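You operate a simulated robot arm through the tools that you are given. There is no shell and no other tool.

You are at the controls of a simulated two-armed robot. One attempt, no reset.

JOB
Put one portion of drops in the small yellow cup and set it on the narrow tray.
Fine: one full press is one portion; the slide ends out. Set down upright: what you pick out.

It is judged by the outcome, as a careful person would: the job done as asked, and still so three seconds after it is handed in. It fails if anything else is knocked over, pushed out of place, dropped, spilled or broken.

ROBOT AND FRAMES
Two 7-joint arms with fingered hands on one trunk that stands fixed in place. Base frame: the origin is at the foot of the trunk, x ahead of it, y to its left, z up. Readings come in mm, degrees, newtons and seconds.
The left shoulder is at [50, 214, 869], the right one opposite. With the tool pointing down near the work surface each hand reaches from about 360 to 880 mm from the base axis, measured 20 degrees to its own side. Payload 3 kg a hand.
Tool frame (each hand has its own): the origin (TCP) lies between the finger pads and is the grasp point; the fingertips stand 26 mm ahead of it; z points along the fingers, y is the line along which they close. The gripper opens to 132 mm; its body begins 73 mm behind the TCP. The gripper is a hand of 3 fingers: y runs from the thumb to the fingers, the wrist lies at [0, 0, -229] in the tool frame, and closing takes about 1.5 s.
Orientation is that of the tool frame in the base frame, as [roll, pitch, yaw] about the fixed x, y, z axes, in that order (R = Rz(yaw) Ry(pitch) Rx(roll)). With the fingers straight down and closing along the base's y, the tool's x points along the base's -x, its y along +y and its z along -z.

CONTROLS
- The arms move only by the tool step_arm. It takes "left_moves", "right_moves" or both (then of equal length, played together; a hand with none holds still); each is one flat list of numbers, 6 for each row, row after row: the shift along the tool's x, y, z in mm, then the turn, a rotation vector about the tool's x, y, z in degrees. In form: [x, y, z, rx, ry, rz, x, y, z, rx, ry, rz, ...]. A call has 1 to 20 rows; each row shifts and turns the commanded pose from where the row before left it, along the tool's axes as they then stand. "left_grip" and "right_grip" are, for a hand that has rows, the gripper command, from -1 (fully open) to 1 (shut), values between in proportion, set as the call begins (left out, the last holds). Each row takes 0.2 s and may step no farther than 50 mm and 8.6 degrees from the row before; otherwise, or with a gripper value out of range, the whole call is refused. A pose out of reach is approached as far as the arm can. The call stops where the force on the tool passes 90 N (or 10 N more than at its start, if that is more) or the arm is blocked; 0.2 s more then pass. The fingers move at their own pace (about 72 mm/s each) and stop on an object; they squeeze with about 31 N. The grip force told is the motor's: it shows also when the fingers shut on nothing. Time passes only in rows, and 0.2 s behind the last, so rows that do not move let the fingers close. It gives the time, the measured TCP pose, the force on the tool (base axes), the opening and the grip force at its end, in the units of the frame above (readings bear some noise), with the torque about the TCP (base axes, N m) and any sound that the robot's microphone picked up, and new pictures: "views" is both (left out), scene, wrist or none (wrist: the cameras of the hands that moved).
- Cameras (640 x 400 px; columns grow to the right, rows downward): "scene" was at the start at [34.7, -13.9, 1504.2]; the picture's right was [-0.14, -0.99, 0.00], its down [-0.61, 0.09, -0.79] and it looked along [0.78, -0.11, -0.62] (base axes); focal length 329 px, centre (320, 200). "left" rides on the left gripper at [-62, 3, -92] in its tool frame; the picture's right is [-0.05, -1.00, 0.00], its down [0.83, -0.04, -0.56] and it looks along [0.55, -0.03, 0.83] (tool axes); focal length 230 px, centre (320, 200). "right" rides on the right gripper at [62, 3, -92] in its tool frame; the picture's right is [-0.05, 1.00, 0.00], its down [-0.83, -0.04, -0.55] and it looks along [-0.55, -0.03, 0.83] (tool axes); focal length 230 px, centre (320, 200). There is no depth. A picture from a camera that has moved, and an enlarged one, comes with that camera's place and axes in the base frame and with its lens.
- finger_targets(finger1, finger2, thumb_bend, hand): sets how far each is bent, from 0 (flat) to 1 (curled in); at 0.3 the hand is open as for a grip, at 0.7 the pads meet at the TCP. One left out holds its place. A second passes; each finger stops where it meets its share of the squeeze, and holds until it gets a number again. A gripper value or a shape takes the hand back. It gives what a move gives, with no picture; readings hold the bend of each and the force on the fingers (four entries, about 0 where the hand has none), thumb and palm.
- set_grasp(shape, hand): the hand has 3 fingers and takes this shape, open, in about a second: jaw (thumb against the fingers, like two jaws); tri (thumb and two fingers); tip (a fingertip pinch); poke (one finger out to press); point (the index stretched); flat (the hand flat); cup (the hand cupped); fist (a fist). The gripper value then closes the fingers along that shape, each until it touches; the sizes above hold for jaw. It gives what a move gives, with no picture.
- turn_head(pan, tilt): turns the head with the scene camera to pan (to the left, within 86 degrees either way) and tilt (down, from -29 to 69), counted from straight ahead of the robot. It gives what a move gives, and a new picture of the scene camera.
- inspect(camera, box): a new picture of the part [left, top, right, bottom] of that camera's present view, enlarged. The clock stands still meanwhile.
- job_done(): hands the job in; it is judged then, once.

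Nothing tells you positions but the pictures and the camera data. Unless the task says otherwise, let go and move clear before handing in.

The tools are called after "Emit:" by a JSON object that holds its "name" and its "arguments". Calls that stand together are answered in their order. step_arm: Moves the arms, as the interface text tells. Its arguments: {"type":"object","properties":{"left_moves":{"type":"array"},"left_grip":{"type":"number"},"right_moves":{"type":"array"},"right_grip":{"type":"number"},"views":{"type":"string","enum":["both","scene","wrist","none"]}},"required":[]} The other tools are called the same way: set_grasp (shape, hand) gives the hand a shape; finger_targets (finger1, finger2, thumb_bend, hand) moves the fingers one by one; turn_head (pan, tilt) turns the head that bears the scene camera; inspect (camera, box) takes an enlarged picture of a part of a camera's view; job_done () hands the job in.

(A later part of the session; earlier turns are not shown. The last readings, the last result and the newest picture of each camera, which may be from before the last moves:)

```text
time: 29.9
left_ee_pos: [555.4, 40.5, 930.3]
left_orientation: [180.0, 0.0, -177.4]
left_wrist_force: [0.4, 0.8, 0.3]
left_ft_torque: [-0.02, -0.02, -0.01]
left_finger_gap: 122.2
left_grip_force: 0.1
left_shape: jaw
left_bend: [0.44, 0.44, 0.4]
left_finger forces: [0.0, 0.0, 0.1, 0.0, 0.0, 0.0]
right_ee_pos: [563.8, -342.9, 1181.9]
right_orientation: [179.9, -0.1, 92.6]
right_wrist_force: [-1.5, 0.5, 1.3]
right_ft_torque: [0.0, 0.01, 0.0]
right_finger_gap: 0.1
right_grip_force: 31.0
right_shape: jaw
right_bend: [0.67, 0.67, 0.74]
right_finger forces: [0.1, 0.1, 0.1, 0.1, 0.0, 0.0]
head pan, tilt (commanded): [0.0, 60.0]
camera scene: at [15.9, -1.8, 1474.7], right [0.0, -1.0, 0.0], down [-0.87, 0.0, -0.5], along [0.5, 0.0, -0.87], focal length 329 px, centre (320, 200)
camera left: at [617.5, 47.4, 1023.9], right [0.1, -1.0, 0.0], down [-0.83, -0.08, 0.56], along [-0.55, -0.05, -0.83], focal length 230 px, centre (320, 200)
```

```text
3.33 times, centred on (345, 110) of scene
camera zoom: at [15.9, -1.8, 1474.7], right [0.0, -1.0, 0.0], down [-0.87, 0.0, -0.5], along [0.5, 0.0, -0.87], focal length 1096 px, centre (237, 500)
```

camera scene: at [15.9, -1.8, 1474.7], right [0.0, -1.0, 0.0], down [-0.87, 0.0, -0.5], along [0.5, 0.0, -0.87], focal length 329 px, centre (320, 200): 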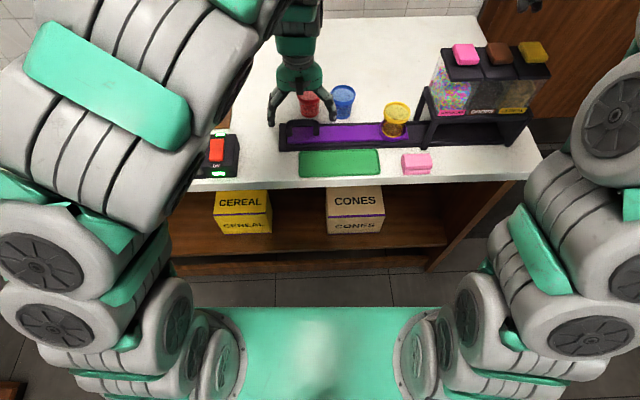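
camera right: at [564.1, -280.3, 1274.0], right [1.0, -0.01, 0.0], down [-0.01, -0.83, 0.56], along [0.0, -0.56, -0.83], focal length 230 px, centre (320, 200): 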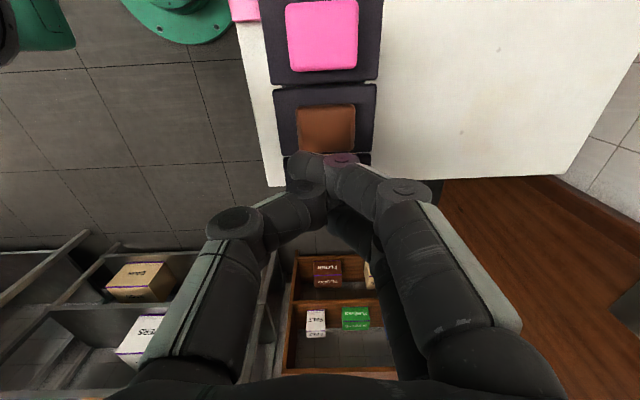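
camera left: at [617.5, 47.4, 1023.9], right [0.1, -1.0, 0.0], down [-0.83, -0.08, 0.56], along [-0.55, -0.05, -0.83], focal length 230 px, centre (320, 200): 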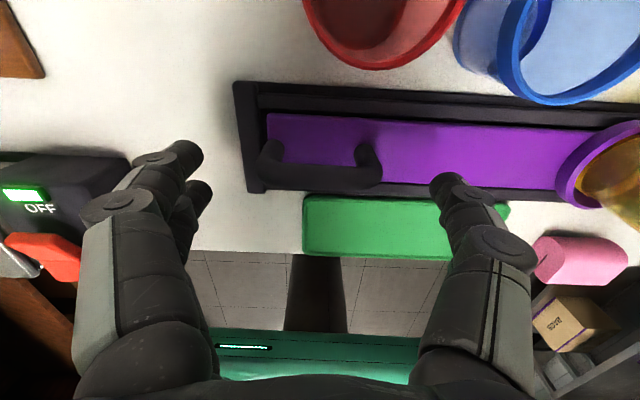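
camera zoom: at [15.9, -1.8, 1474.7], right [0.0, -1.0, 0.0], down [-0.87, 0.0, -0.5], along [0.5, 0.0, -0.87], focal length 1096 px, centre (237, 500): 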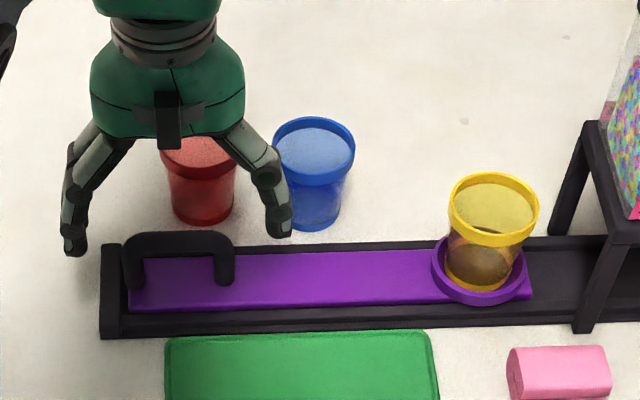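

The handle is centred between the fingers. I'll lower to z≈898 and then close loosely around the legs.

Emit:
{"name": "step_arm", "arguments": {"left_moves": [0.5, 0, 12, 0, 0, 0, 0.5, 0, 12, 0, 0, 0, 0, 0, 8, 0, 0, 0, 0, 0, 0, 0, 0, 0], "views": "none"}}

Emit:
{"name": "step_arm", "arguments": {"left_moves": [0, 0, 0, 0, 0, 0, 0, 0, 0, 0, 0, 0, 0, 0, 0, 0, 0, 0, 0, 0, 0, 0, 0, 0], "left_grip": -0.27, "views": "both"}}

Emit:
{"name": "inspect", "arguments": {"camera": "left", "box": [160, 80, 480, 280]}}

Emit:
{"name": "inspect", "arguments": {"camera": "scene", "box": [260, 70, 380, 160]}}

```text
time: 30.9
left_ee_pos: [552.4, 41.4, 899.3]
left_orientation: [-180.0, 0.0, -177.4]
left_wrist_force: [0.3, 0.1, 0.1]
left_ft_torque: [0.01, 0.01, 0.02]
left_finger_gap: 122.6
left_grip_force: 0.2
left_shape: jaw
left_bend: [0.44, 0.44, 0.4]
left_finger forces: [0.1, 0.0, 0.0, 0.0, 0.0, 0.0]
right_ee_pos: [565.0, -342.4, 1181.4]
right_orientation: [179.9, 0.0, 92.6]
right_wrist_force: [0.6, -0.7, -0.1]
right_ft_torque: [0.02, -0.04, 0.0]
right_finger_gap: 0.1
right_grip_force: 31.0
right_shape: jaw
right_bend: [0.67, 0.67, 0.74]
right_finger forces: [0.1, 0.1, 0.0, 0.0, 0.1, 0.0]
head pan, tilt (commanded): [0.0, 60.0]
```

```text
time: 31.9
left_ee_pos: [553.2, 42.0, 899.8]
left_orientation: [-180.0, 0.0, -177.5]
left_wrist_force: [-0.6, -0.5, 1.5]
left_ft_torque: [0.02, 0.02, -0.01]
left_finger_gap: 84.2
left_grip_force: 0.2
left_shape: jaw
left_bend: [0.7, 0.7, 0.68]
left_finger forces: [0.0, 0.1, 0.0, 0.0, 0.1, 0.0]
right_ee_pos: [566.3, -342.3, 1182.8]
right_orientation: [179.9, 0.0, 92.7]
right_wrist_force: [0.7, 0.2, -0.3]
right_ft_torque: [0.02, 0.01, -0.02]
right_finger_gap: 0.1
right_grip_force: 31.1
right_shape: jaw
right_bend: [0.67, 0.67, 0.74]
right_finger forces: [0.1, 0.0, 0.0, 0.0, 0.1, 0.0]
head pan, tilt (commanded): [0.0, 60.0]
camera scene: at [16.0, -1.8, 1474.7], right [0.0, -1.0, 0.0], down [-0.87, 0.0, -0.5], along [0.5, 0.0, -0.87], focal length 329 px, centre (320, 200)
camera left: at [614.7, 48.1, 992.7], right [0.1, -1.0, 0.0], down [-0.83, -0.08, 0.56], along [-0.55, -0.05, -0.83], focal length 230 px, centre (320, 200)
```

scene: 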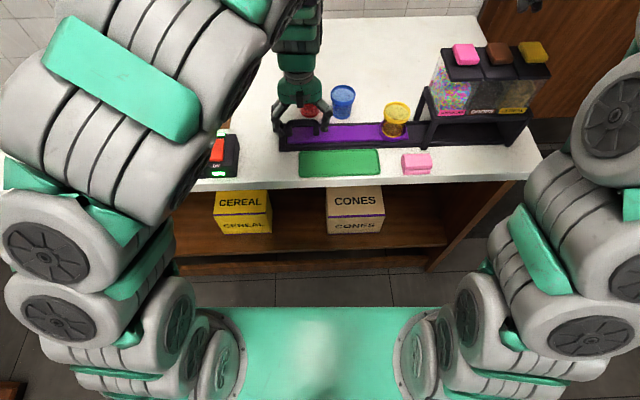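
left: 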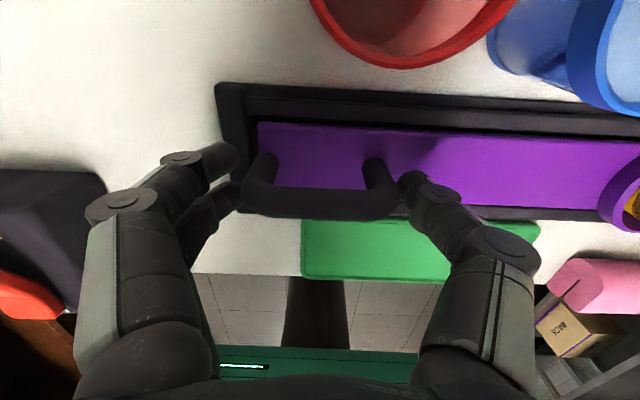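

```text
2.00 times, centred on (320, 180) of left
camera zoom: at [614.7, 48.1, 992.7], right [0.1, -1.0, 0.0], down [-0.83, -0.08, 0.56], along [-0.55, -0.05, -0.83], focal length 460 px, centre (320, 240)
```

zoom: 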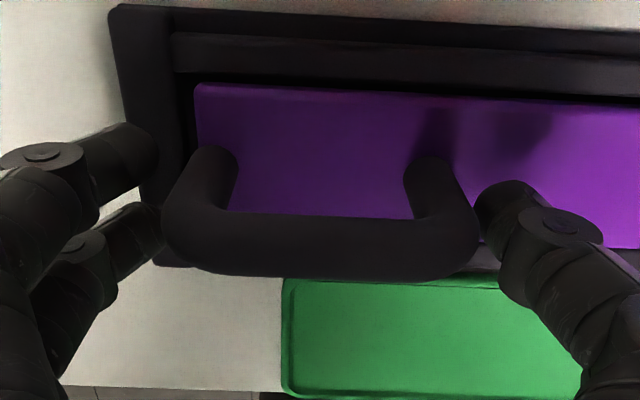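

```text
4.44 times, centred on (320, 115) of scene
camera zoom: at [16.0, -1.8, 1474.7], right [0.0, -1.0, 0.0], down [-0.87, 0.0, -0.5], along [0.5, 0.0, -0.87], focal length 1461 px, centre (320, 578)
```

zoom: 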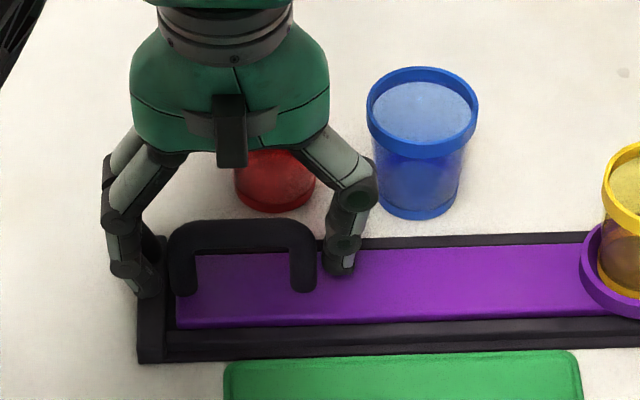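

The fingers straddle the handle without load. I'll start pushing the slide gently toward the dispenser and check the force.

Emit:
{"name": "step_arm", "arguments": {"left_moves": [0, -5, 0, 0, 0, 0, 0, -7, 0, 0, 0, 0, 0, -8, 0, 0, 0, 0, 0, -8, 0, 0, 0, 0, 0, -7, 0, 0, 0, 0], "views": "scene"}}

Emit:
{"name": "inspect", "arguments": {"camera": "scene", "box": [270, 60, 450, 170]}}

```text
time: 33.1
left_ee_pos: [554.9, 5.1, 899.3]
left_orientation: [179.8, -0.1, -177.6]
left_wrist_force: [1.6, 0.9, 0.4]
left_ft_torque: [0.07, -0.01, -0.08]
left_finger_gap: 84.6
left_grip_force: 0.1
left_shape: jaw
left_bend: [0.7, 0.7, 0.68]
left_finger forces: [1.8, 0.3, 0.0, 0.1, 0.0, 0.1]
right_ee_pos: [563.9, -341.4, 1180.9]
right_orientation: [179.9, 0.0, 92.6]
right_wrist_force: [-0.1, -0.3, 0.1]
right_ft_torque: [0.02, 0.0, 0.01]
right_finger_gap: 0.1
right_grip_force: 31.2
right_shape: jaw
right_bend: [0.67, 0.67, 0.74]
right_finger forces: [0.0, 0.0, 0.0, 0.0, 0.1, 0.0]
head pan, tilt (commanded): [0.0, 60.0]
camera scene: at [16.0, -1.8, 1474.7], right [0.0, -1.0, 0.0], down [-0.87, 0.0, -0.5], along [0.5, 0.0, -0.87], focal length 329 px, centre (320, 200)
```

scene: 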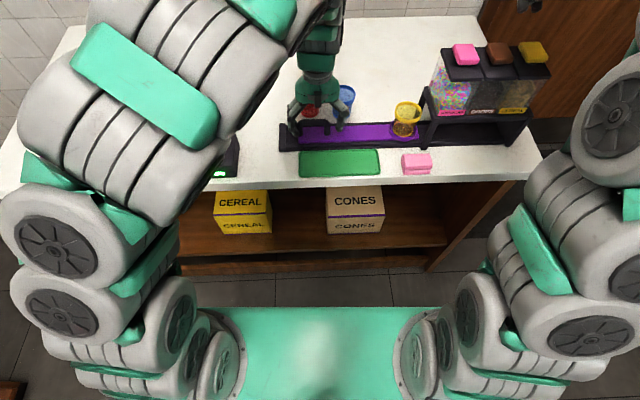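

```text
3.56 times, centred on (360, 115) of scene
camera zoom: at [16.0, -1.8, 1474.7], right [0.0, -1.0, 0.0], down [-0.87, 0.0, -0.5], along [0.5, 0.0, -0.87], focal length 1169 px, centre (178, 502)
```

zoom: 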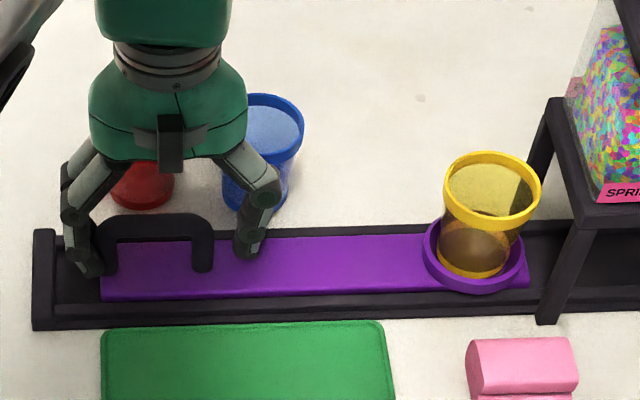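

The slide moves easily (about 2 N) with the cup stable. I'll push on in steady steps.

Emit:
{"name": "step_arm", "arguments": {"left_moves": [0, -7, 0, 0, 0, 0, 0, -8, 0, 0, 0, 0, 0, -8, 0, 0, 0, 0, 0, -8, 0, 0, 0, 0, 0, -8, 0, 0, 0, 0, 0, -8, 0, 0, 0, 0, 0, -8, 0, 0, 0, 0, 0, -8, 0, 0, 0, 0, 0, -8, 0, 0, 0, 0, 0, -8, 0, 0, 0, 0, 0, -8, 0, 0, 0, 0, 0, -7, 0, 0, 0, 0, 0, -4, 0, 0, 0, 0, 0, -2, 0, 0, 0, 0, 0, 0, 0, 0, 0, 0], "views": "both"}}

Emit:
{"name": "inspect", "arguments": {"camera": "scene", "box": [330, 60, 540, 160]}}

Emit:
{"name": "inspect", "arguments": {"camera": "left", "box": [320, 60, 640, 260]}}

```text
time: 36.3
left_ee_pos: [558.0, -95.1, 900.6]
left_orientation: [179.9, 0.0, -177.5]
left_wrist_force: [-0.6, 0.8, -0.5]
left_ft_torque: [0.0, 0.0, 0.02]
left_finger_gap: 84.7
left_grip_force: 0.0
left_shape: jaw
left_bend: [0.7, 0.7, 0.68]
left_finger forces: [0.6, 0.0, 0.0, 0.0, 0.1, 0.0]
right_ee_pos: [565.8, -342.3, 1181.2]
right_orientation: [179.9, 0.1, 92.6]
right_wrist_force: [-0.9, 0.7, 0.2]
right_ft_torque: [-0.03, 0.04, 0.0]
right_finger_gap: 0.0
right_grip_force: 31.1
right_shape: jaw
right_bend: [0.67, 0.67, 0.74]
right_finger forces: [0.0, 0.0, 0.0, 0.0, 0.1, 0.0]
head pan, tilt (commanded): [0.0, 60.0]
camera scene: at [16.0, -1.8, 1474.7], right [0.0, -1.0, 0.0], down [-0.87, 0.0, -0.5], along [0.5, 0.0, -0.87], focal length 329 px, centre (320, 200)
camera left: at [620.2, -88.4, 991.9], right [0.1, -1.0, 0.0], down [-0.83, -0.08, 0.56], along [-0.55, -0.05, -0.83], focal length 230 px, centre (320, 200)
```

scene: 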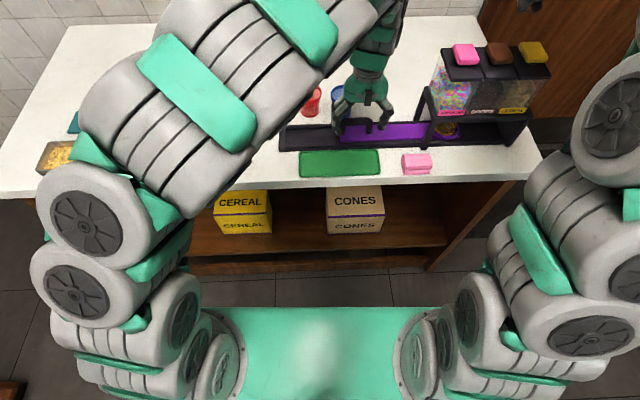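
left: 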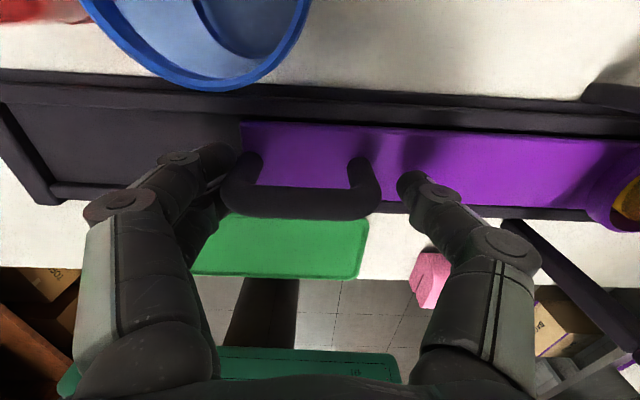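

```text
3.05 times, centred on (435, 110) of scene
camera zoom: at [16.0, -1.8, 1474.7], right [0.0, -1.0, 0.0], down [-0.87, 0.0, -0.5], along [0.5, 0.0, -0.87], focal length 1002 px, centre (-30, 474)
```

zoom: 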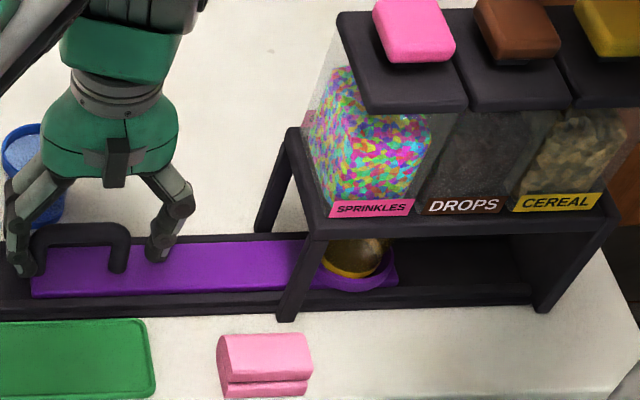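

```text
2.00 times, centred on (480, 160) of left
camera zoom: at [620.2, -88.4, 991.9], right [0.1, -1.0, 0.0], down [-0.83, -0.08, 0.56], along [-0.55, -0.05, -0.83], focal length 460 px, centre (0, 280)
```

zoom: 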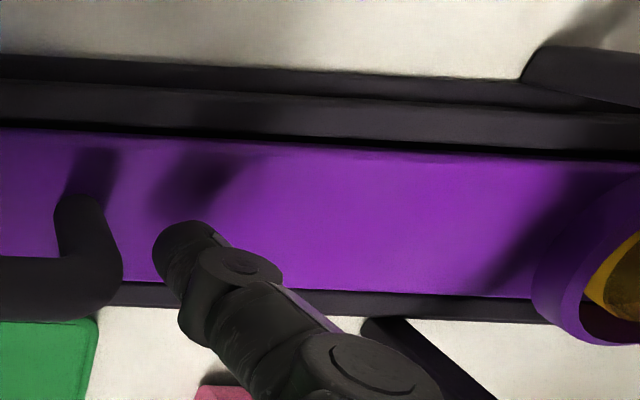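

The cup is now under the dispenser, having moved about 127 mm. My refined target is about 164 mm to centre it under DROPS, so I'll push about 37 mm more and compare.

Emit:
{"name": "step_arm", "arguments": {"left_moves": [0, -6, 0, 0, 0, 0, 0, -7, 0, 0, 0, 0, 0, -7, 0, 0, 0, 0, 0, -7, 0, 0, 0, 0, 0, -5, 0, 0, 0, 0, 0, -3, 0, 0, 0, 0, 0, -2, 0, 0, 0, 0, 0, 0, 0, 0, 0, 0], "views": "both"}}

Emit:
{"name": "inspect", "arguments": {"camera": "scene", "box": [400, 60, 550, 160]}}

Emit:
{"name": "inspect", "arguments": {"camera": "scene", "box": [330, 60, 540, 160]}}

```text
time: 38.1
left_ee_pos: [560.6, -131.4, 899.5]
left_orientation: [180.0, 0.0, -177.5]
left_wrist_force: [0.6, 0.8, -0.1]
left_ft_torque: [0.0, 0.03, -0.01]
left_finger_gap: 84.3
left_grip_force: 0.0
left_shape: jaw
left_bend: [0.7, 0.7, 0.68]
left_finger forces: [0.6, 0.0, 0.0, 0.0, 0.1, 0.0]
right_ee_pos: [564.9, -340.9, 1183.0]
right_orientation: [179.9, 0.1, 92.5]
right_wrist_force: [0.0, 0.4, -0.3]
right_ft_torque: [0.0, -0.01, -0.03]
right_finger_gap: 0.0
right_grip_force: 30.8
right_shape: jaw
right_bend: [0.67, 0.67, 0.74]
right_finger forces: [0.0, 0.0, 0.0, 0.0, 0.0, 0.0]
head pan, tilt (commanded): [0.0, 60.0]
camera scene: at [16.0, -1.8, 1474.7], right [0.0, -1.0, 0.0], down [-0.87, 0.0, -0.5], along [0.5, 0.0, -0.87], focal length 329 px, centre (320, 200)
camera left: at [622.1, -125.8, 992.1], right [0.1, -1.0, 0.0], down [-0.83, -0.08, 0.56], along [-0.55, -0.05, -0.83], focal length 230 px, centre (320, 200)
```

scene: 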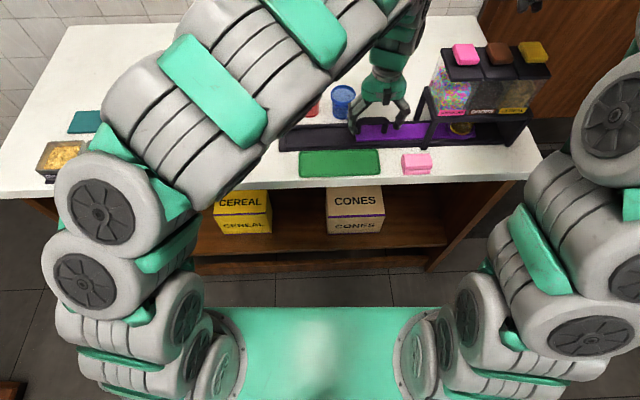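
left: 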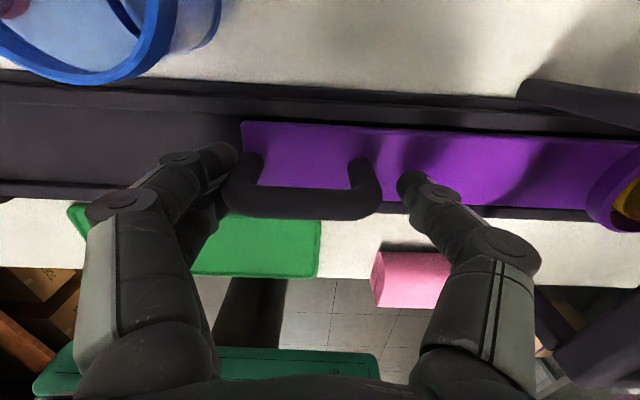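

```text
4.00 times, centred on (475, 110) of scene
camera zoom: at [16.0, -1.8, 1474.7], right [0.0, -1.0, 0.0], down [-0.87, 0.0, -0.5], along [0.5, 0.0, -0.87], focal length 1315 px, centre (-300, 560)
```

zoom: 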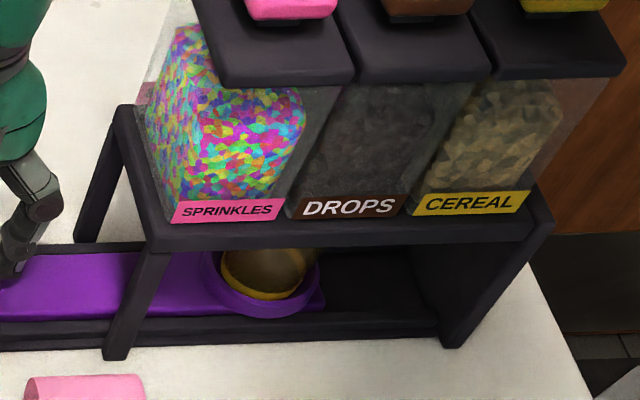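

```text
3.05 times, centred on (435, 110) of scene
camera zoom: at [16.0, -1.8, 1474.7], right [0.0, -1.0, 0.0], down [-0.87, 0.0, -0.5], along [0.5, 0.0, -0.87], focal length 1002 px, centre (-30, 474)
```

zoom: 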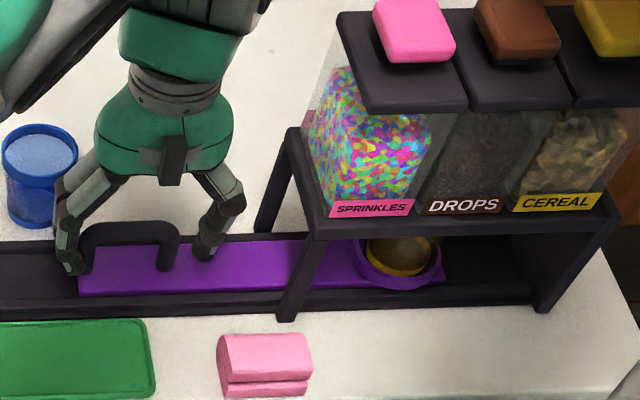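

The ring now appears aligned with the DROPS hopper at about 165 mm travel. I'll zoom in to verify the alignment independently before pressing.

Emit:
{"name": "inspect", "arguments": {"camera": "scene", "box": [420, 90, 500, 155]}}

Emit:
{"name": "inspect", "arguments": {"camera": "scene", "box": [470, 90, 550, 155]}}

Emit:
{"name": "turn_head", "arguments": {"pan": -35, "tilt": 48}}

Emit:
{"name": "inspect", "arguments": {"camera": "scene", "box": [240, 100, 440, 240]}}

```text
6.15 times, centred on (460, 122) of scene
camera zoom: at [16.0, -1.8, 1474.7], right [0.0, -1.0, 0.0], down [-0.87, 0.0, -0.5], along [0.5, 0.0, -0.87], focal length 2022 px, centre (-542, 677)
```

zoom: 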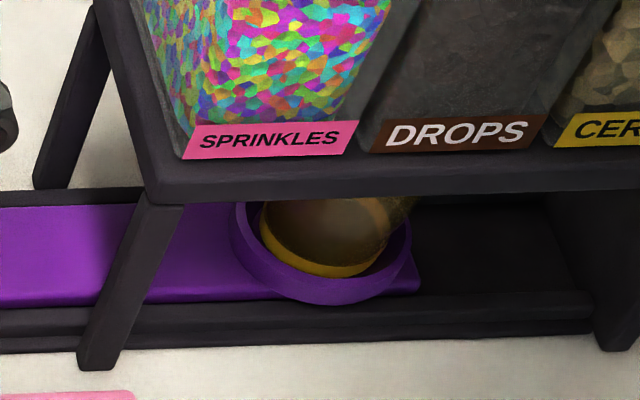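

```text
6.15 times, centred on (510, 122) of scene
camera zoom: at [16.0, -1.8, 1474.7], right [0.0, -1.0, 0.0], down [-0.87, 0.0, -0.5], along [0.5, 0.0, -0.87], focal length 2022 px, centre (-849, 677)
```

zoom: 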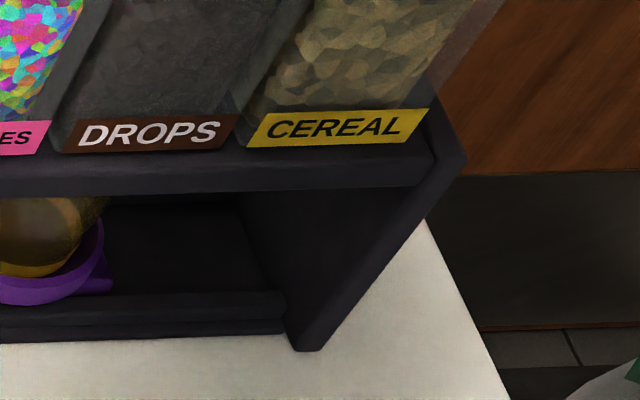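

```text
time: 39.1
left_ee_pos: [560.6, -132.2, 899.8]
left_orientation: [180.0, -0.1, -177.5]
left_wrist_force: [0.5, -0.5, -0.3]
left_ft_torque: [-0.02, -0.03, 0.01]
left_finger_gap: 84.6
left_grip_force: 0.1
left_shape: jaw
left_bend: [0.7, 0.7, 0.68]
left_finger forces: [0.3, 0.0, 0.0, 0.1, 0.0, 0.0]
right_ee_pos: [565.2, -342.0, 1182.6]
right_orientation: [179.9, 0.0, 92.6]
right_wrist_force: [0.2, -0.2, -0.2]
right_ft_torque: [0.01, 0.01, -0.02]
right_finger_gap: 0.0
right_grip_force: 30.8
right_shape: jaw
right_bend: [0.67, 0.67, 0.74]
right_finger forces: [0.0, 0.1, 0.1, 0.1, 0.0, 0.1]
head pan, tilt (commanded): [-35.0, 48.0]
camera scene: at [13.9, -46.9, 1489.9], right [-0.57, -0.82, 0.0], down [-0.61, 0.43, -0.67], along [0.55, -0.38, -0.74], focal length 329 px, centre (320, 200)
```

scene: 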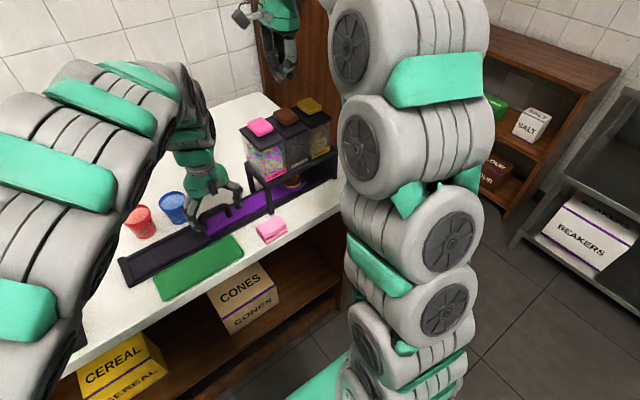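

```text
2.86 times, centred on (340, 170) of scene
camera zoom: at [13.9, -46.9, 1489.9], right [-0.57, -0.82, 0.0], down [-0.61, 0.43, -0.67], along [0.55, -0.38, -0.74], focal length 939 px, centre (263, 286)
```

zoom: 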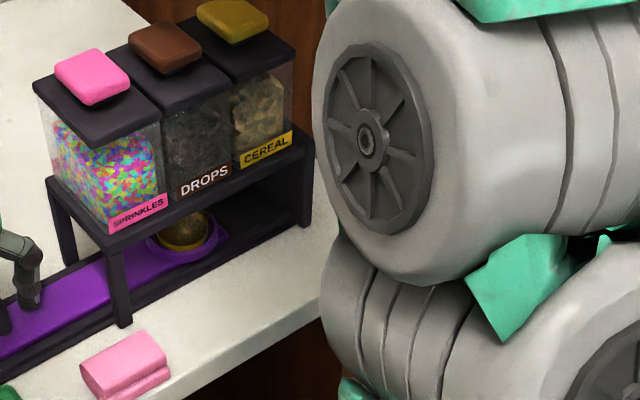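

The cup looks close to centred under DROPS, but my estimates differ by up to 10 mm along the slide. I'll zoom in from this second head angle to resolve that before pressing.

Emit:
{"name": "inspect", "arguments": {"camera": "scene", "box": [255, 140, 345, 215]}}

Emit:
{"name": "inspect", "arguments": {"camera": "scene", "box": [235, 90, 345, 165]}}

Emit:
{"name": "inspect", "arguments": {"camera": "left", "box": [480, 60, 640, 260]}}

```text
5.33 times, centred on (300, 178) of scene
camera zoom: at [13.9, -46.9, 1489.9], right [-0.57, -0.82, 0.0], down [-0.61, 0.43, -0.67], along [0.55, -0.38, -0.74], focal length 1753 px, centre (427, 320)
```

zoom: 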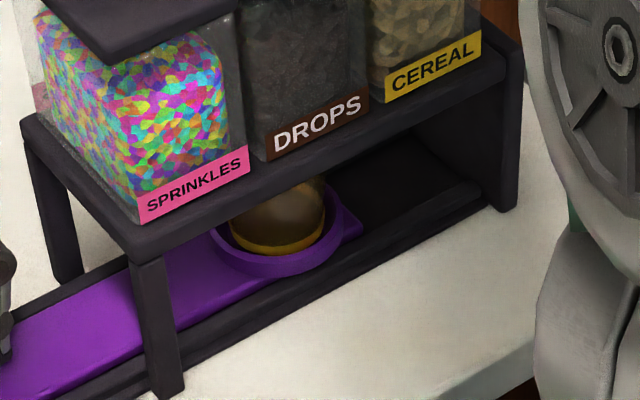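

```text
5.33 times, centred on (290, 128) of scene
camera zoom: at [13.9, -46.9, 1489.9], right [-0.57, -0.82, 0.0], down [-0.61, 0.43, -0.67], along [0.55, -0.38, -0.74], focal length 1753 px, centre (480, 587)
```

zoom: 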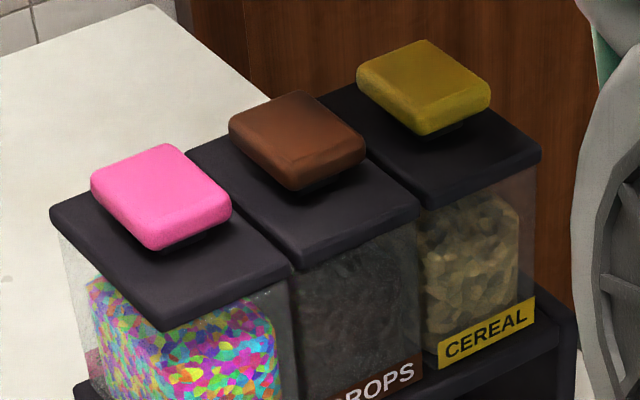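

```text
2.00 times, centred on (560, 160) of left
camera zoom: at [622.1, -125.9, 992.2], right [0.1, -1.0, 0.0], down [-0.83, -0.08, 0.56], along [-0.55, -0.05, -0.83], focal length 460 px, centre (-160, 280)
```

zoom: 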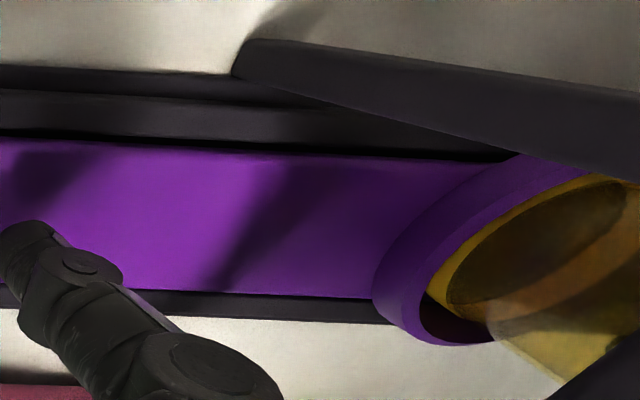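

The estimates of how well the cup is centred under DROPS disagree by 2–10 mm. To settle it, I'll bring the right wrist camera in front of the dispenser and look straight at the DROPS label and cup together.

Emit:
{"name": "step_arm", "arguments": {"right_moves": [0.8, -33.8, 0, 0, 0, 0, 0.8, -33.8, 0, 0, 0, 0, 0.8, -33.8, 0, 0, 0, 0, 0.8, -33.8, 0, 0, 0, 0, 0, 0, 11, 0, 0, -8.18, 0, 0, 11, 0, 0, -8.18, 0, 0, 11, 0, 0, -8.18, 0, 0, 11, 0, 0, -8.18, 0, 0, 11, 0, 0, -8.18, 0, 0, 11, 0, 0, -8.18, 0, 0, 11, 0, 0, -8.18, 0, 0, 11, 0, 0, -8.18, 0, 0, 11, 0, 0, -8.18, 0, 0, 11, 0, 0, -8.18, 0, 0, 11, 0, 0, -8.18, 0, 0, 0, 0, 0, 0], "right_grip": -1, "views": "both"}}

Emit:
{"name": "inspect", "arguments": {"camera": "right", "box": [200, 60, 440, 260]}}

```text
time: 42.5
left_ee_pos: [560.0, -132.4, 899.0]
left_orientation: [180.0, 0.0, -177.6]
left_wrist_force: [0.4, 0.5, -0.6]
left_ft_torque: [-0.02, 0.02, -0.02]
left_finger_gap: 84.5
left_grip_force: 0.0
left_shape: jaw
left_bend: [0.7, 0.7, 0.68]
left_finger forces: [0.4, 0.1, 0.0, 0.1, 0.0, 0.1]
right_ee_pos: [431.6, -343.5, 1059.1]
right_orientation: [179.9, 0.1, -177.3]
right_wrist_force: [0.1, 0.6, 0.4]
right_ft_torque: [0.0, 0.02, 0.02]
right_finger_gap: 131.5
right_grip_force: 0.0
right_shape: jaw
right_bend: [0.3, 0.3, 0.3]
right_finger forces: [0.1, 0.0, 0.0, 0.1, 0.1, 0.0]
head pan, tilt (commanded): [-35.0, 48.0]
camera scene: at [13.9, -47.0, 1489.9], right [-0.57, -0.82, 0.0], down [-0.61, 0.43, -0.67], along [0.55, -0.38, -0.74], focal length 329 px, centre (320, 200)
camera right: at [369.4, -342.5, 1150.8], right [0.01, 1.0, 0.0], down [0.83, 0.0, 0.56], along [0.56, 0.0, -0.83], focal length 230 px, centre (320, 200)
```

scene: 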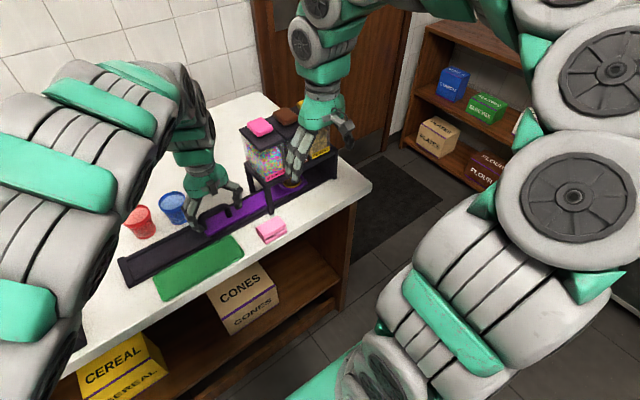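
right: 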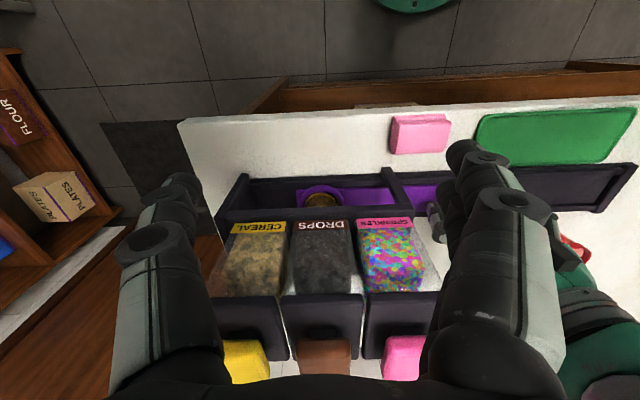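

```text
2.00 times, centred on (320, 160) of right
camera zoom: at [369.4, -342.5, 1150.8], right [0.01, 1.0, 0.0], down [0.83, 0.0, 0.56], along [0.56, 0.0, -0.83], focal length 460 px, centre (320, 280)
```

zoom: 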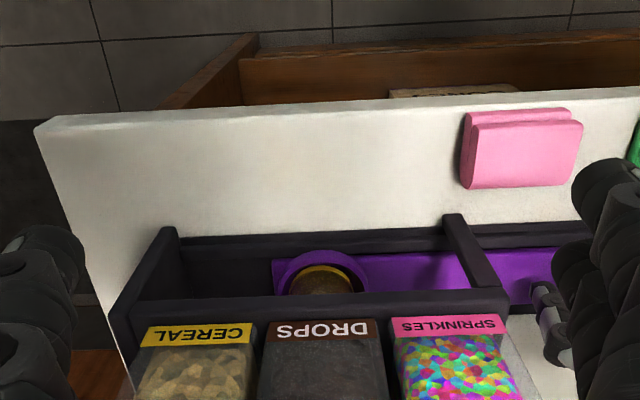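

This view faces the dispenser squarely, so there is little parallax. The ring and the DROPS label both sit near the same column, and I'll zoom in to confirm.

Emit:
{"name": "inspect", "arguments": {"camera": "right", "box": [270, 170, 370, 240]}}

Emit:
{"name": "inspect", "arguments": {"camera": "right", "box": [210, 160, 440, 390]}}

```text
5.71 times, centred on (320, 205) of right
camera zoom: at [369.4, -342.5, 1150.8], right [0.01, 1.0, 0.0], down [0.83, 0.0, 0.56], along [0.56, 0.0, -0.83], focal length 1315 px, centre (320, 171)
```

zoom: 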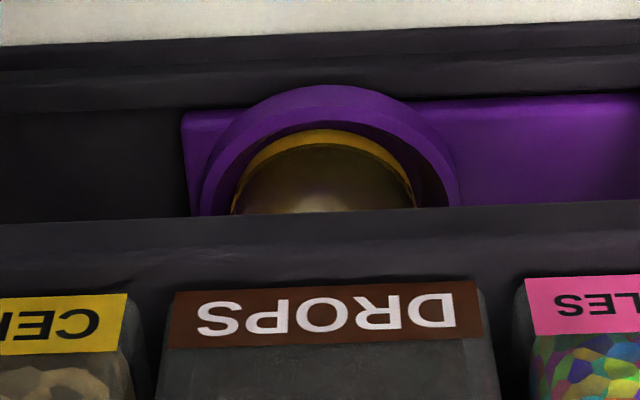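

```text
1.74 times, centred on (325, 275) of right
camera zoom: at [369.4, -342.5, 1150.8], right [0.01, 1.0, 0.0], down [0.83, 0.0, 0.56], along [0.56, 0.0, -0.83], focal length 400 px, centre (311, 70)
```

zoom: 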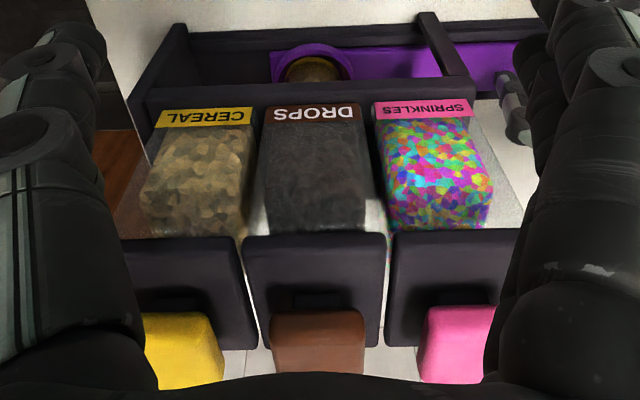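

The ring, cup and DROPS label line up within about 1–2 mm, so the cup is correctly under DROPS. I'll take the right hand back up above the brown button.

Emit:
{"name": "step_arm", "arguments": {"right_moves": [0, 0, -14, 0, 0, 8.18, 0, 0, -14, 0, 0, 8.18, 0, 0, -14, 0, 0, 8.18, 0, 0, -14, 0, 0, 8.18, 0, 0, -14, 0, 0, 8.18, 0, 0, -14, 0, 0, 8.18, 0, 0, -14, 0, 0, 8.18, 0, 0, -14, 0, 0, 8.18, 0, 0, -14, 0, 0, 8.18, 0, 0, -14, 0, 0, 8.18, 0, 0, -14, 0, 0, 8.18, 0, 34.5, 0, 0, 0, 0, 0, 34.5, 0, 0, 0, 0, 0, 34.5, 0, 0, 0, 0, 0, 34.5, 0, 0, 0, 0, 0, 0, 0, 0, 0, 0], "views": "none"}}

Emit:
{"name": "set_grasp", "arguments": {"shape": "poke", "hand": "right"}}

Emit:
{"name": "inspect", "arguments": {"camera": "right", "box": [120, 0, 520, 300]}}

Emit:
{"name": "turn_head", "arguments": {"pan": -20, "tilt": 40}}

```text
time: 45.9
left_ee_pos: [560.5, -132.0, 898.7]
left_orientation: [-180.0, 0.0, -177.5]
left_wrist_force: [0.9, 0.0, 0.9]
left_ft_torque: [-0.02, 0.0, -0.01]
left_finger_gap: 84.4
left_grip_force: 0.1
left_shape: jaw
left_bend: [0.7, 0.7, 0.68]
left_finger forces: [0.5, 0.0, 0.0, 0.0, 0.1, 0.0]
right_ee_pos: [570.7, -336.2, 1214.2]
right_orientation: [179.9, 0.0, 92.7]
right_wrist_force: [-0.5, -0.4, 0.3]
right_ft_torque: [0.03, -0.02, -0.05]
right_finger_gap: 131.9
right_grip_force: 0.0
right_shape: jaw
right_bend: [0.3, 0.3, 0.3]
right_finger forces: [0.0, 0.0, 0.0, 0.0, 0.0, 0.1]
head pan, tilt (commanded): [-35.0, 48.0]
```

```text
time: 46.8
left_ee_pos: [560.5, -132.5, 899.2]
left_orientation: [180.0, 0.0, -177.5]
left_wrist_force: [0.4, 1.1, -0.7]
left_ft_torque: [0.01, -0.01, -0.03]
left_finger_gap: 84.1
left_grip_force: 0.0
left_shape: jaw
left_bend: [0.7, 0.7, 0.68]
left_finger forces: [0.4, 0.1, 0.2, 0.1, 0.0, 0.0]
right_ee_pos: [571.1, -338.5, 1212.8]
right_orientation: [180.0, -0.1, 92.6]
right_wrist_force: [1.1, -0.2, 0.3]
right_ft_torque: [0.04, -0.02, 0.01]
right_finger_gap: 0.0
right_grip_force: 0.1
right_shape: poke
right_bend: [1.0, 1.0, 0.45]
right_finger forces: [0.1, 0.0, 0.1, 0.0, 0.0, 0.1]
head pan, tilt (commanded): [-35.0, 48.0]
```

```text
1.33 times, centred on (320, 150) of right
camera zoom: at [569.4, -275.9, 1305.4], right [1.0, -0.01, 0.0], down [-0.01, -0.83, 0.56], along [0.0, -0.56, -0.83], focal length 307 px, centre (320, 267)
```

zoom: 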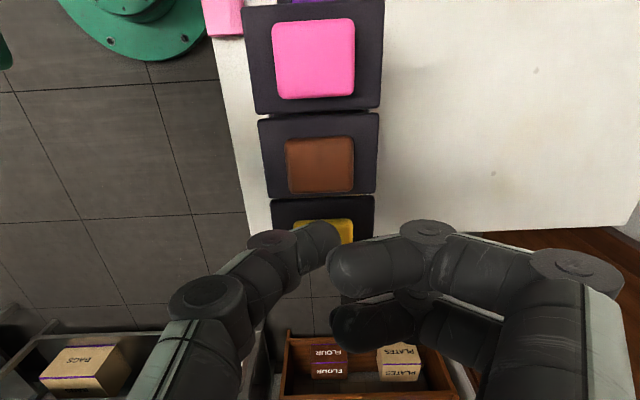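

```text
time: 47.5
left_ee_pos: [560.1, -132.1, 899.5]
left_orientation: [180.0, 0.0, -177.5]
left_wrist_force: [-0.3, 0.0, 0.0]
left_ft_torque: [0.01, 0.0, 0.0]
left_finger_gap: 84.3
left_grip_force: 0.0
left_shape: jaw
left_bend: [0.7, 0.7, 0.68]
left_finger forces: [0.5, 0.0, 0.1, 0.0, 0.0, 0.1]
right_ee_pos: [570.5, -336.9, 1213.4]
right_orientation: [179.9, 0.0, 92.6]
right_wrist_force: [0.1, 0.4, -0.3]
right_ft_torque: [0.0, 0.01, 0.0]
right_finger_gap: 0.0
right_grip_force: 0.1
right_shape: poke
right_bend: [1.0, 1.0, 0.45]
right_finger forces: [0.0, 0.0, 0.1, 0.1, 0.0, 0.1]
head pan, tilt (commanded): [-20.0, 40.0]
camera scene: at [29.2, -30.9, 1501.4], right [-0.34, -0.94, 0.0], down [-0.6, 0.22, -0.77], along [0.72, -0.26, -0.64], focal length 329 px, centre (320, 200)
```

scene: 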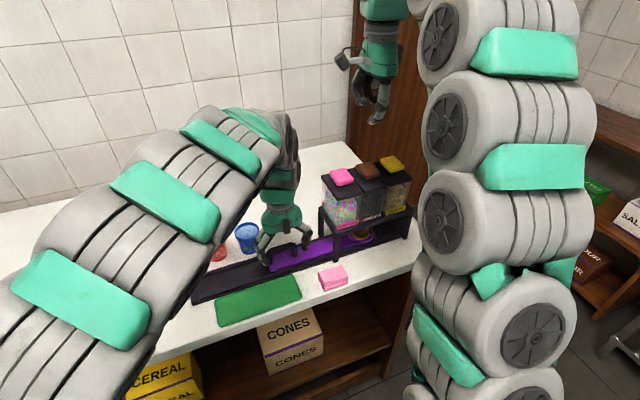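

The poke shape bends just the thumb. The closed jaw makes a stiffer pusher, so I'll go back to jaw and close it above the button.

Emit:
{"name": "set_grasp", "arguments": {"shape": "jaw", "hand": "right"}}

Emit:
{"name": "step_arm", "arguments": {"right_moves": [-3, 3, 10, 0, 0, 0, 0, 0, 15, 0, 0, 0, 0, 0, 15, 0, 0, 0, 0, 0, 10, 0, 0, 0, 0, 0, 10, 0, 0, 0, 0, 0, 0, 0, 0, 0, 0, 0, 0, 0, 0, 0, 0, 0, 0, 0, 0, 0], "right_grip": 1, "views": "both"}}

Emit:
{"name": "inspect", "arguments": {"camera": "right", "box": [220, 80, 420, 240]}}

Emit:
{"name": "inspect", "arguments": {"camera": "scene", "box": [300, 70, 440, 260]}}

```text
time: 48.5
left_ee_pos: [560.0, -131.7, 899.6]
left_orientation: [180.0, 0.0, -177.6]
left_wrist_force: [0.1, 0.4, -1.0]
left_ft_torque: [-0.05, -0.02, 0.04]
left_finger_gap: 84.3
left_grip_force: 0.0
left_shape: jaw
left_bend: [0.7, 0.7, 0.68]
left_finger forces: [0.4, 0.0, 0.1, 0.0, 0.0, 0.0]
right_ee_pos: [569.8, -338.3, 1213.4]
right_orientation: [179.8, 0.2, 92.6]
right_wrist_force: [0.3, 0.4, 0.0]
right_ft_torque: [-0.04, -0.04, 0.01]
right_finger_gap: 131.9
right_grip_force: 0.0
right_shape: jaw
right_bend: [0.3, 0.3, 0.3]
right_finger forces: [0.0, 0.1, 0.0, 0.0, 0.0, 0.0]
head pan, tilt (commanded): [-20.0, 40.0]
```

```text
time: 50.2
left_ee_pos: [559.9, -130.9, 899.3]
left_orientation: [-180.0, 0.0, -177.4]
left_wrist_force: [0.9, 0.3, -0.3]
left_ft_torque: [0.0, -0.04, 0.02]
left_finger_gap: 84.4
left_grip_force: 0.1
left_shape: jaw
left_bend: [0.7, 0.7, 0.68]
left_finger forces: [0.5, 0.0, 0.1, 0.0, 0.0, 0.1]
right_ee_pos: [573.4, -341.0, 1153.3]
right_orientation: [179.9, 0.0, 92.6]
right_wrist_force: [0.6, 0.2, -0.1]
right_ft_torque: [0.0, 0.02, 0.02]
right_finger_gap: 0.1
right_grip_force: 31.7
right_shape: jaw
right_bend: [0.67, 0.67, 0.74]
right_finger forces: [0.0, 0.0, 0.1, 0.0, 0.0, 0.0]
head pan, tilt (commanded): [-20.0, 40.0]
camera scene: at [29.2, -30.9, 1501.4], right [-0.34, -0.94, 0.0], down [-0.6, 0.22, -0.77], along [0.72, -0.26, -0.64], focal length 329 px, centre (320, 200)
camera right: at [572.8, -277.7, 1245.8], right [1.0, -0.01, 0.0], down [-0.01, -0.83, 0.56], along [0.0, -0.56, -0.83], focal length 230 px, centre (320, 200)
```

scene: 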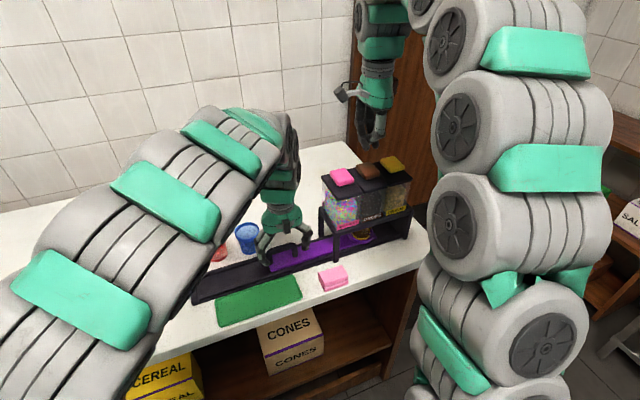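
right: 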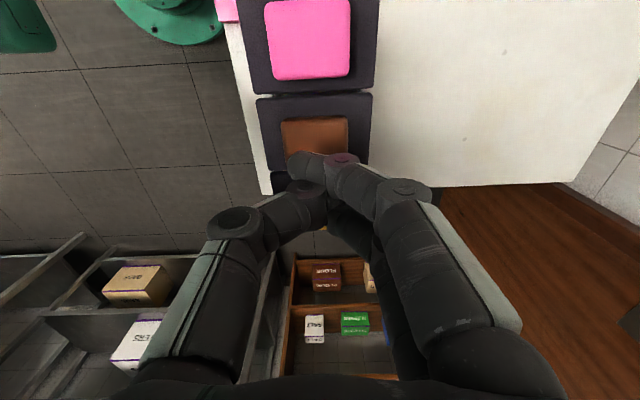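

```text
2.50 times, centred on (320, 160) of right
camera zoom: at [572.8, -277.7, 1245.8], right [1.0, -0.01, 0.0], down [-0.01, -0.83, 0.56], along [0.0, -0.56, -0.83], focal length 575 px, centre (320, 300)
```

zoom: 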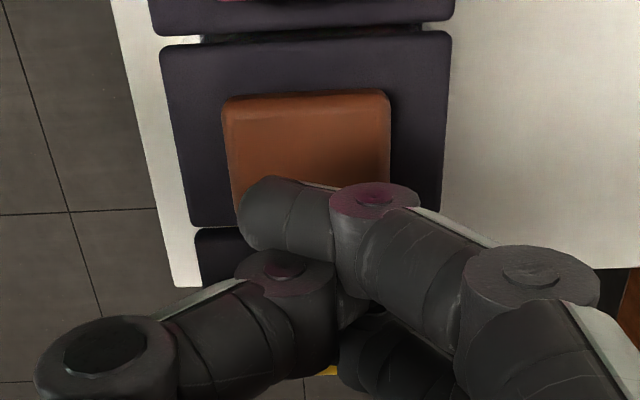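

```text
2.11 times, centred on (370, 165) of scene
camera zoom: at [29.2, -30.9, 1501.4], right [-0.34, -0.94, 0.0], down [-0.6, 0.22, -0.77], along [0.72, -0.26, -0.64], focal length 692 px, centre (215, 274)
```

zoom: 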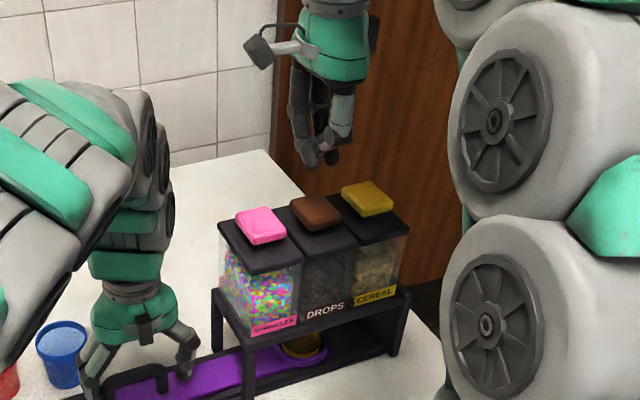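

The fingertips are over the brown button. I'll lower to just above it and then press in small steps while watching force and sound.

Emit:
{"name": "step_arm", "arguments": {"right_moves": [0, 0, 10, 0, 0, 0, 0, 0, 10, 0, 0, 0, 0, 0, 10, 0, 0, 0, 0, 0, 7, 0, 0, 0, 0, 0, 0, 0, 0, 0], "views": "both"}}

Emit:
{"name": "inspect", "arguments": {"camera": "right", "box": [220, 80, 420, 240]}}

Emit:
{"name": "inspect", "arguments": {"camera": "scene", "box": [310, 100, 430, 220]}}

```text
time: 51.5
left_ee_pos: [560.0, -131.8, 898.9]
left_orientation: [-180.0, 0.1, -177.5]
left_wrist_force: [0.4, 0.3, 0.2]
left_ft_torque: [0.03, 0.0, 0.0]
left_finger_gap: 84.5
left_grip_force: 0.0
left_shape: jaw
left_bend: [0.7, 0.7, 0.68]
left_finger forces: [0.6, 0.1, 0.0, 0.0, 0.0, 0.0]
right_ee_pos: [572.4, -339.1, 1116.4]
right_orientation: [179.9, 0.0, 92.6]
right_wrist_force: [0.2, 0.0, 0.2]
right_ft_torque: [0.01, 0.02, -0.03]
right_finger_gap: 0.0
right_grip_force: 31.0
right_shape: jaw
right_bend: [0.67, 0.67, 0.74]
right_finger forces: [0.0, 0.0, 0.0, 0.0, 0.0, 0.1]
head pan, tilt (commanded): [-20.0, 40.0]
camera scene: at [29.2, -30.9, 1501.4], right [-0.34, -0.94, 0.0], down [-0.6, 0.22, -0.77], along [0.72, -0.26, -0.64], focal length 329 px, centre (320, 200)
camera right: at [571.7, -277.1, 1208.3], right [1.0, -0.01, 0.0], down [-0.01, -0.83, 0.56], along [0.0, -0.56, -0.83], focal length 230 px, centre (320, 200)
```

scene: 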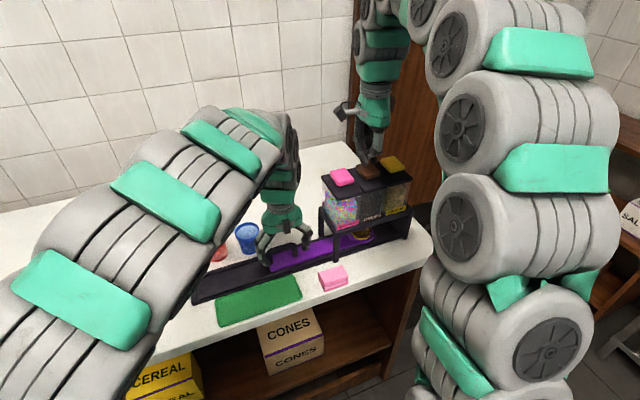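
right: 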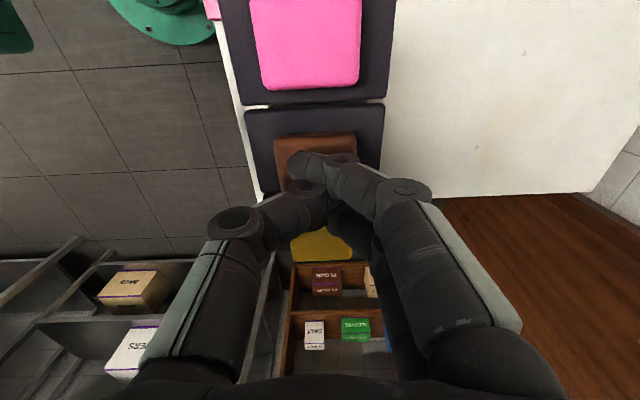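

```text
2.50 times, centred on (320, 160) of right
camera zoom: at [571.7, -277.1, 1208.3], right [1.0, -0.01, 0.0], down [-0.01, -0.83, 0.56], along [0.0, -0.56, -0.83], focal length 575 px, centre (320, 300)
```

zoom: 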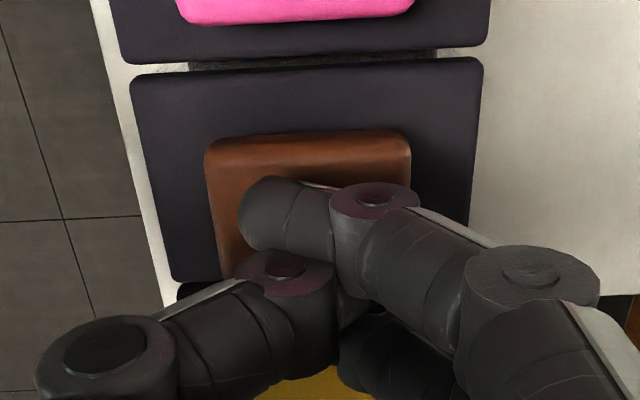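

```text
3.33 times, centred on (370, 160) of scene
camera zoom: at [29.2, -30.9, 1501.4], right [-0.34, -0.94, 0.0], down [-0.6, 0.22, -0.77], along [0.72, -0.26, -0.64], focal length 1096 px, centre (153, 333)
```

zoom: 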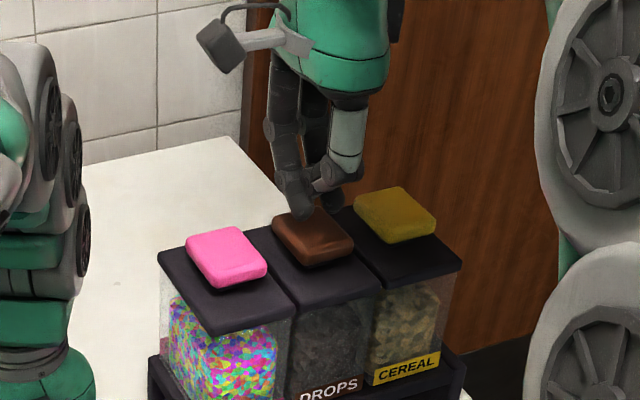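

Alignment over the brown button looks good. I'll now press in small increments.

Emit:
{"name": "step_arm", "arguments": {"right_moves": [0, 0, 4, 0, 0, 0, 0, 0, 4, 0, 0, 0, 0, 0, 3, 0, 0, 0, 0, 0, 0, 0, 0, 0], "views": "none"}}

Emit:
{"name": "step_arm", "arguments": {"right_moves": [0, 0, 2, 0, 0, 0, 0, 0, 0, 0, 0, 0], "views": "none"}}

```text
time: 52.5
left_ee_pos: [561.1, -133.0, 898.9]
left_orientation: [-180.0, 0.0, -177.5]
left_wrist_force: [0.3, 0.3, 0.3]
left_ft_torque: [0.0, -0.01, 0.01]
left_finger_gap: 84.5
left_grip_force: 0.0
left_shape: jaw
left_bend: [0.7, 0.7, 0.68]
left_finger forces: [0.4, 0.0, 0.1, 0.1, 0.0, 0.0]
right_ee_pos: [572.9, -340.7, 1103.6]
right_orientation: [179.9, -0.1, 92.6]
right_wrist_force: [-0.9, -0.7, -0.4]
right_ft_torque: [-0.01, 0.0, 0.02]
right_finger_gap: 0.0
right_grip_force: 31.7
right_shape: jaw
right_bend: [0.67, 0.67, 0.74]
right_finger forces: [0.0, 0.1, 0.0, 0.1, 0.0, 0.1]
head pan, tilt (commanded): [-20.0, 40.0]
```

```text
time: 53.0
left_ee_pos: [560.6, -132.4, 899.8]
left_orientation: [180.0, 0.0, -177.4]
left_wrist_force: [0.1, -0.3, -0.4]
left_ft_torque: [-0.02, 0.04, -0.03]
left_finger_gap: 84.4
left_grip_force: 0.0
left_shape: jaw
left_bend: [0.7, 0.7, 0.68]
left_finger forces: [0.3, 0.0, 0.0, 0.0, 0.0, 0.1]
right_ee_pos: [572.7, -340.7, 1102.0]
right_orientation: [-179.9, -0.1, 92.6]
right_wrist_force: [-0.1, -0.3, 0.2]
right_ft_torque: [0.07, -0.03, 0.01]
right_finger_gap: 0.0
right_grip_force: 30.6
right_shape: jaw
right_bend: [0.67, 0.67, 0.74]
right_finger forces: [0.0, 0.0, 0.0, 0.0, 0.0, 0.0]
head pan, tilt (commanded): [-20.0, 40.0]
```

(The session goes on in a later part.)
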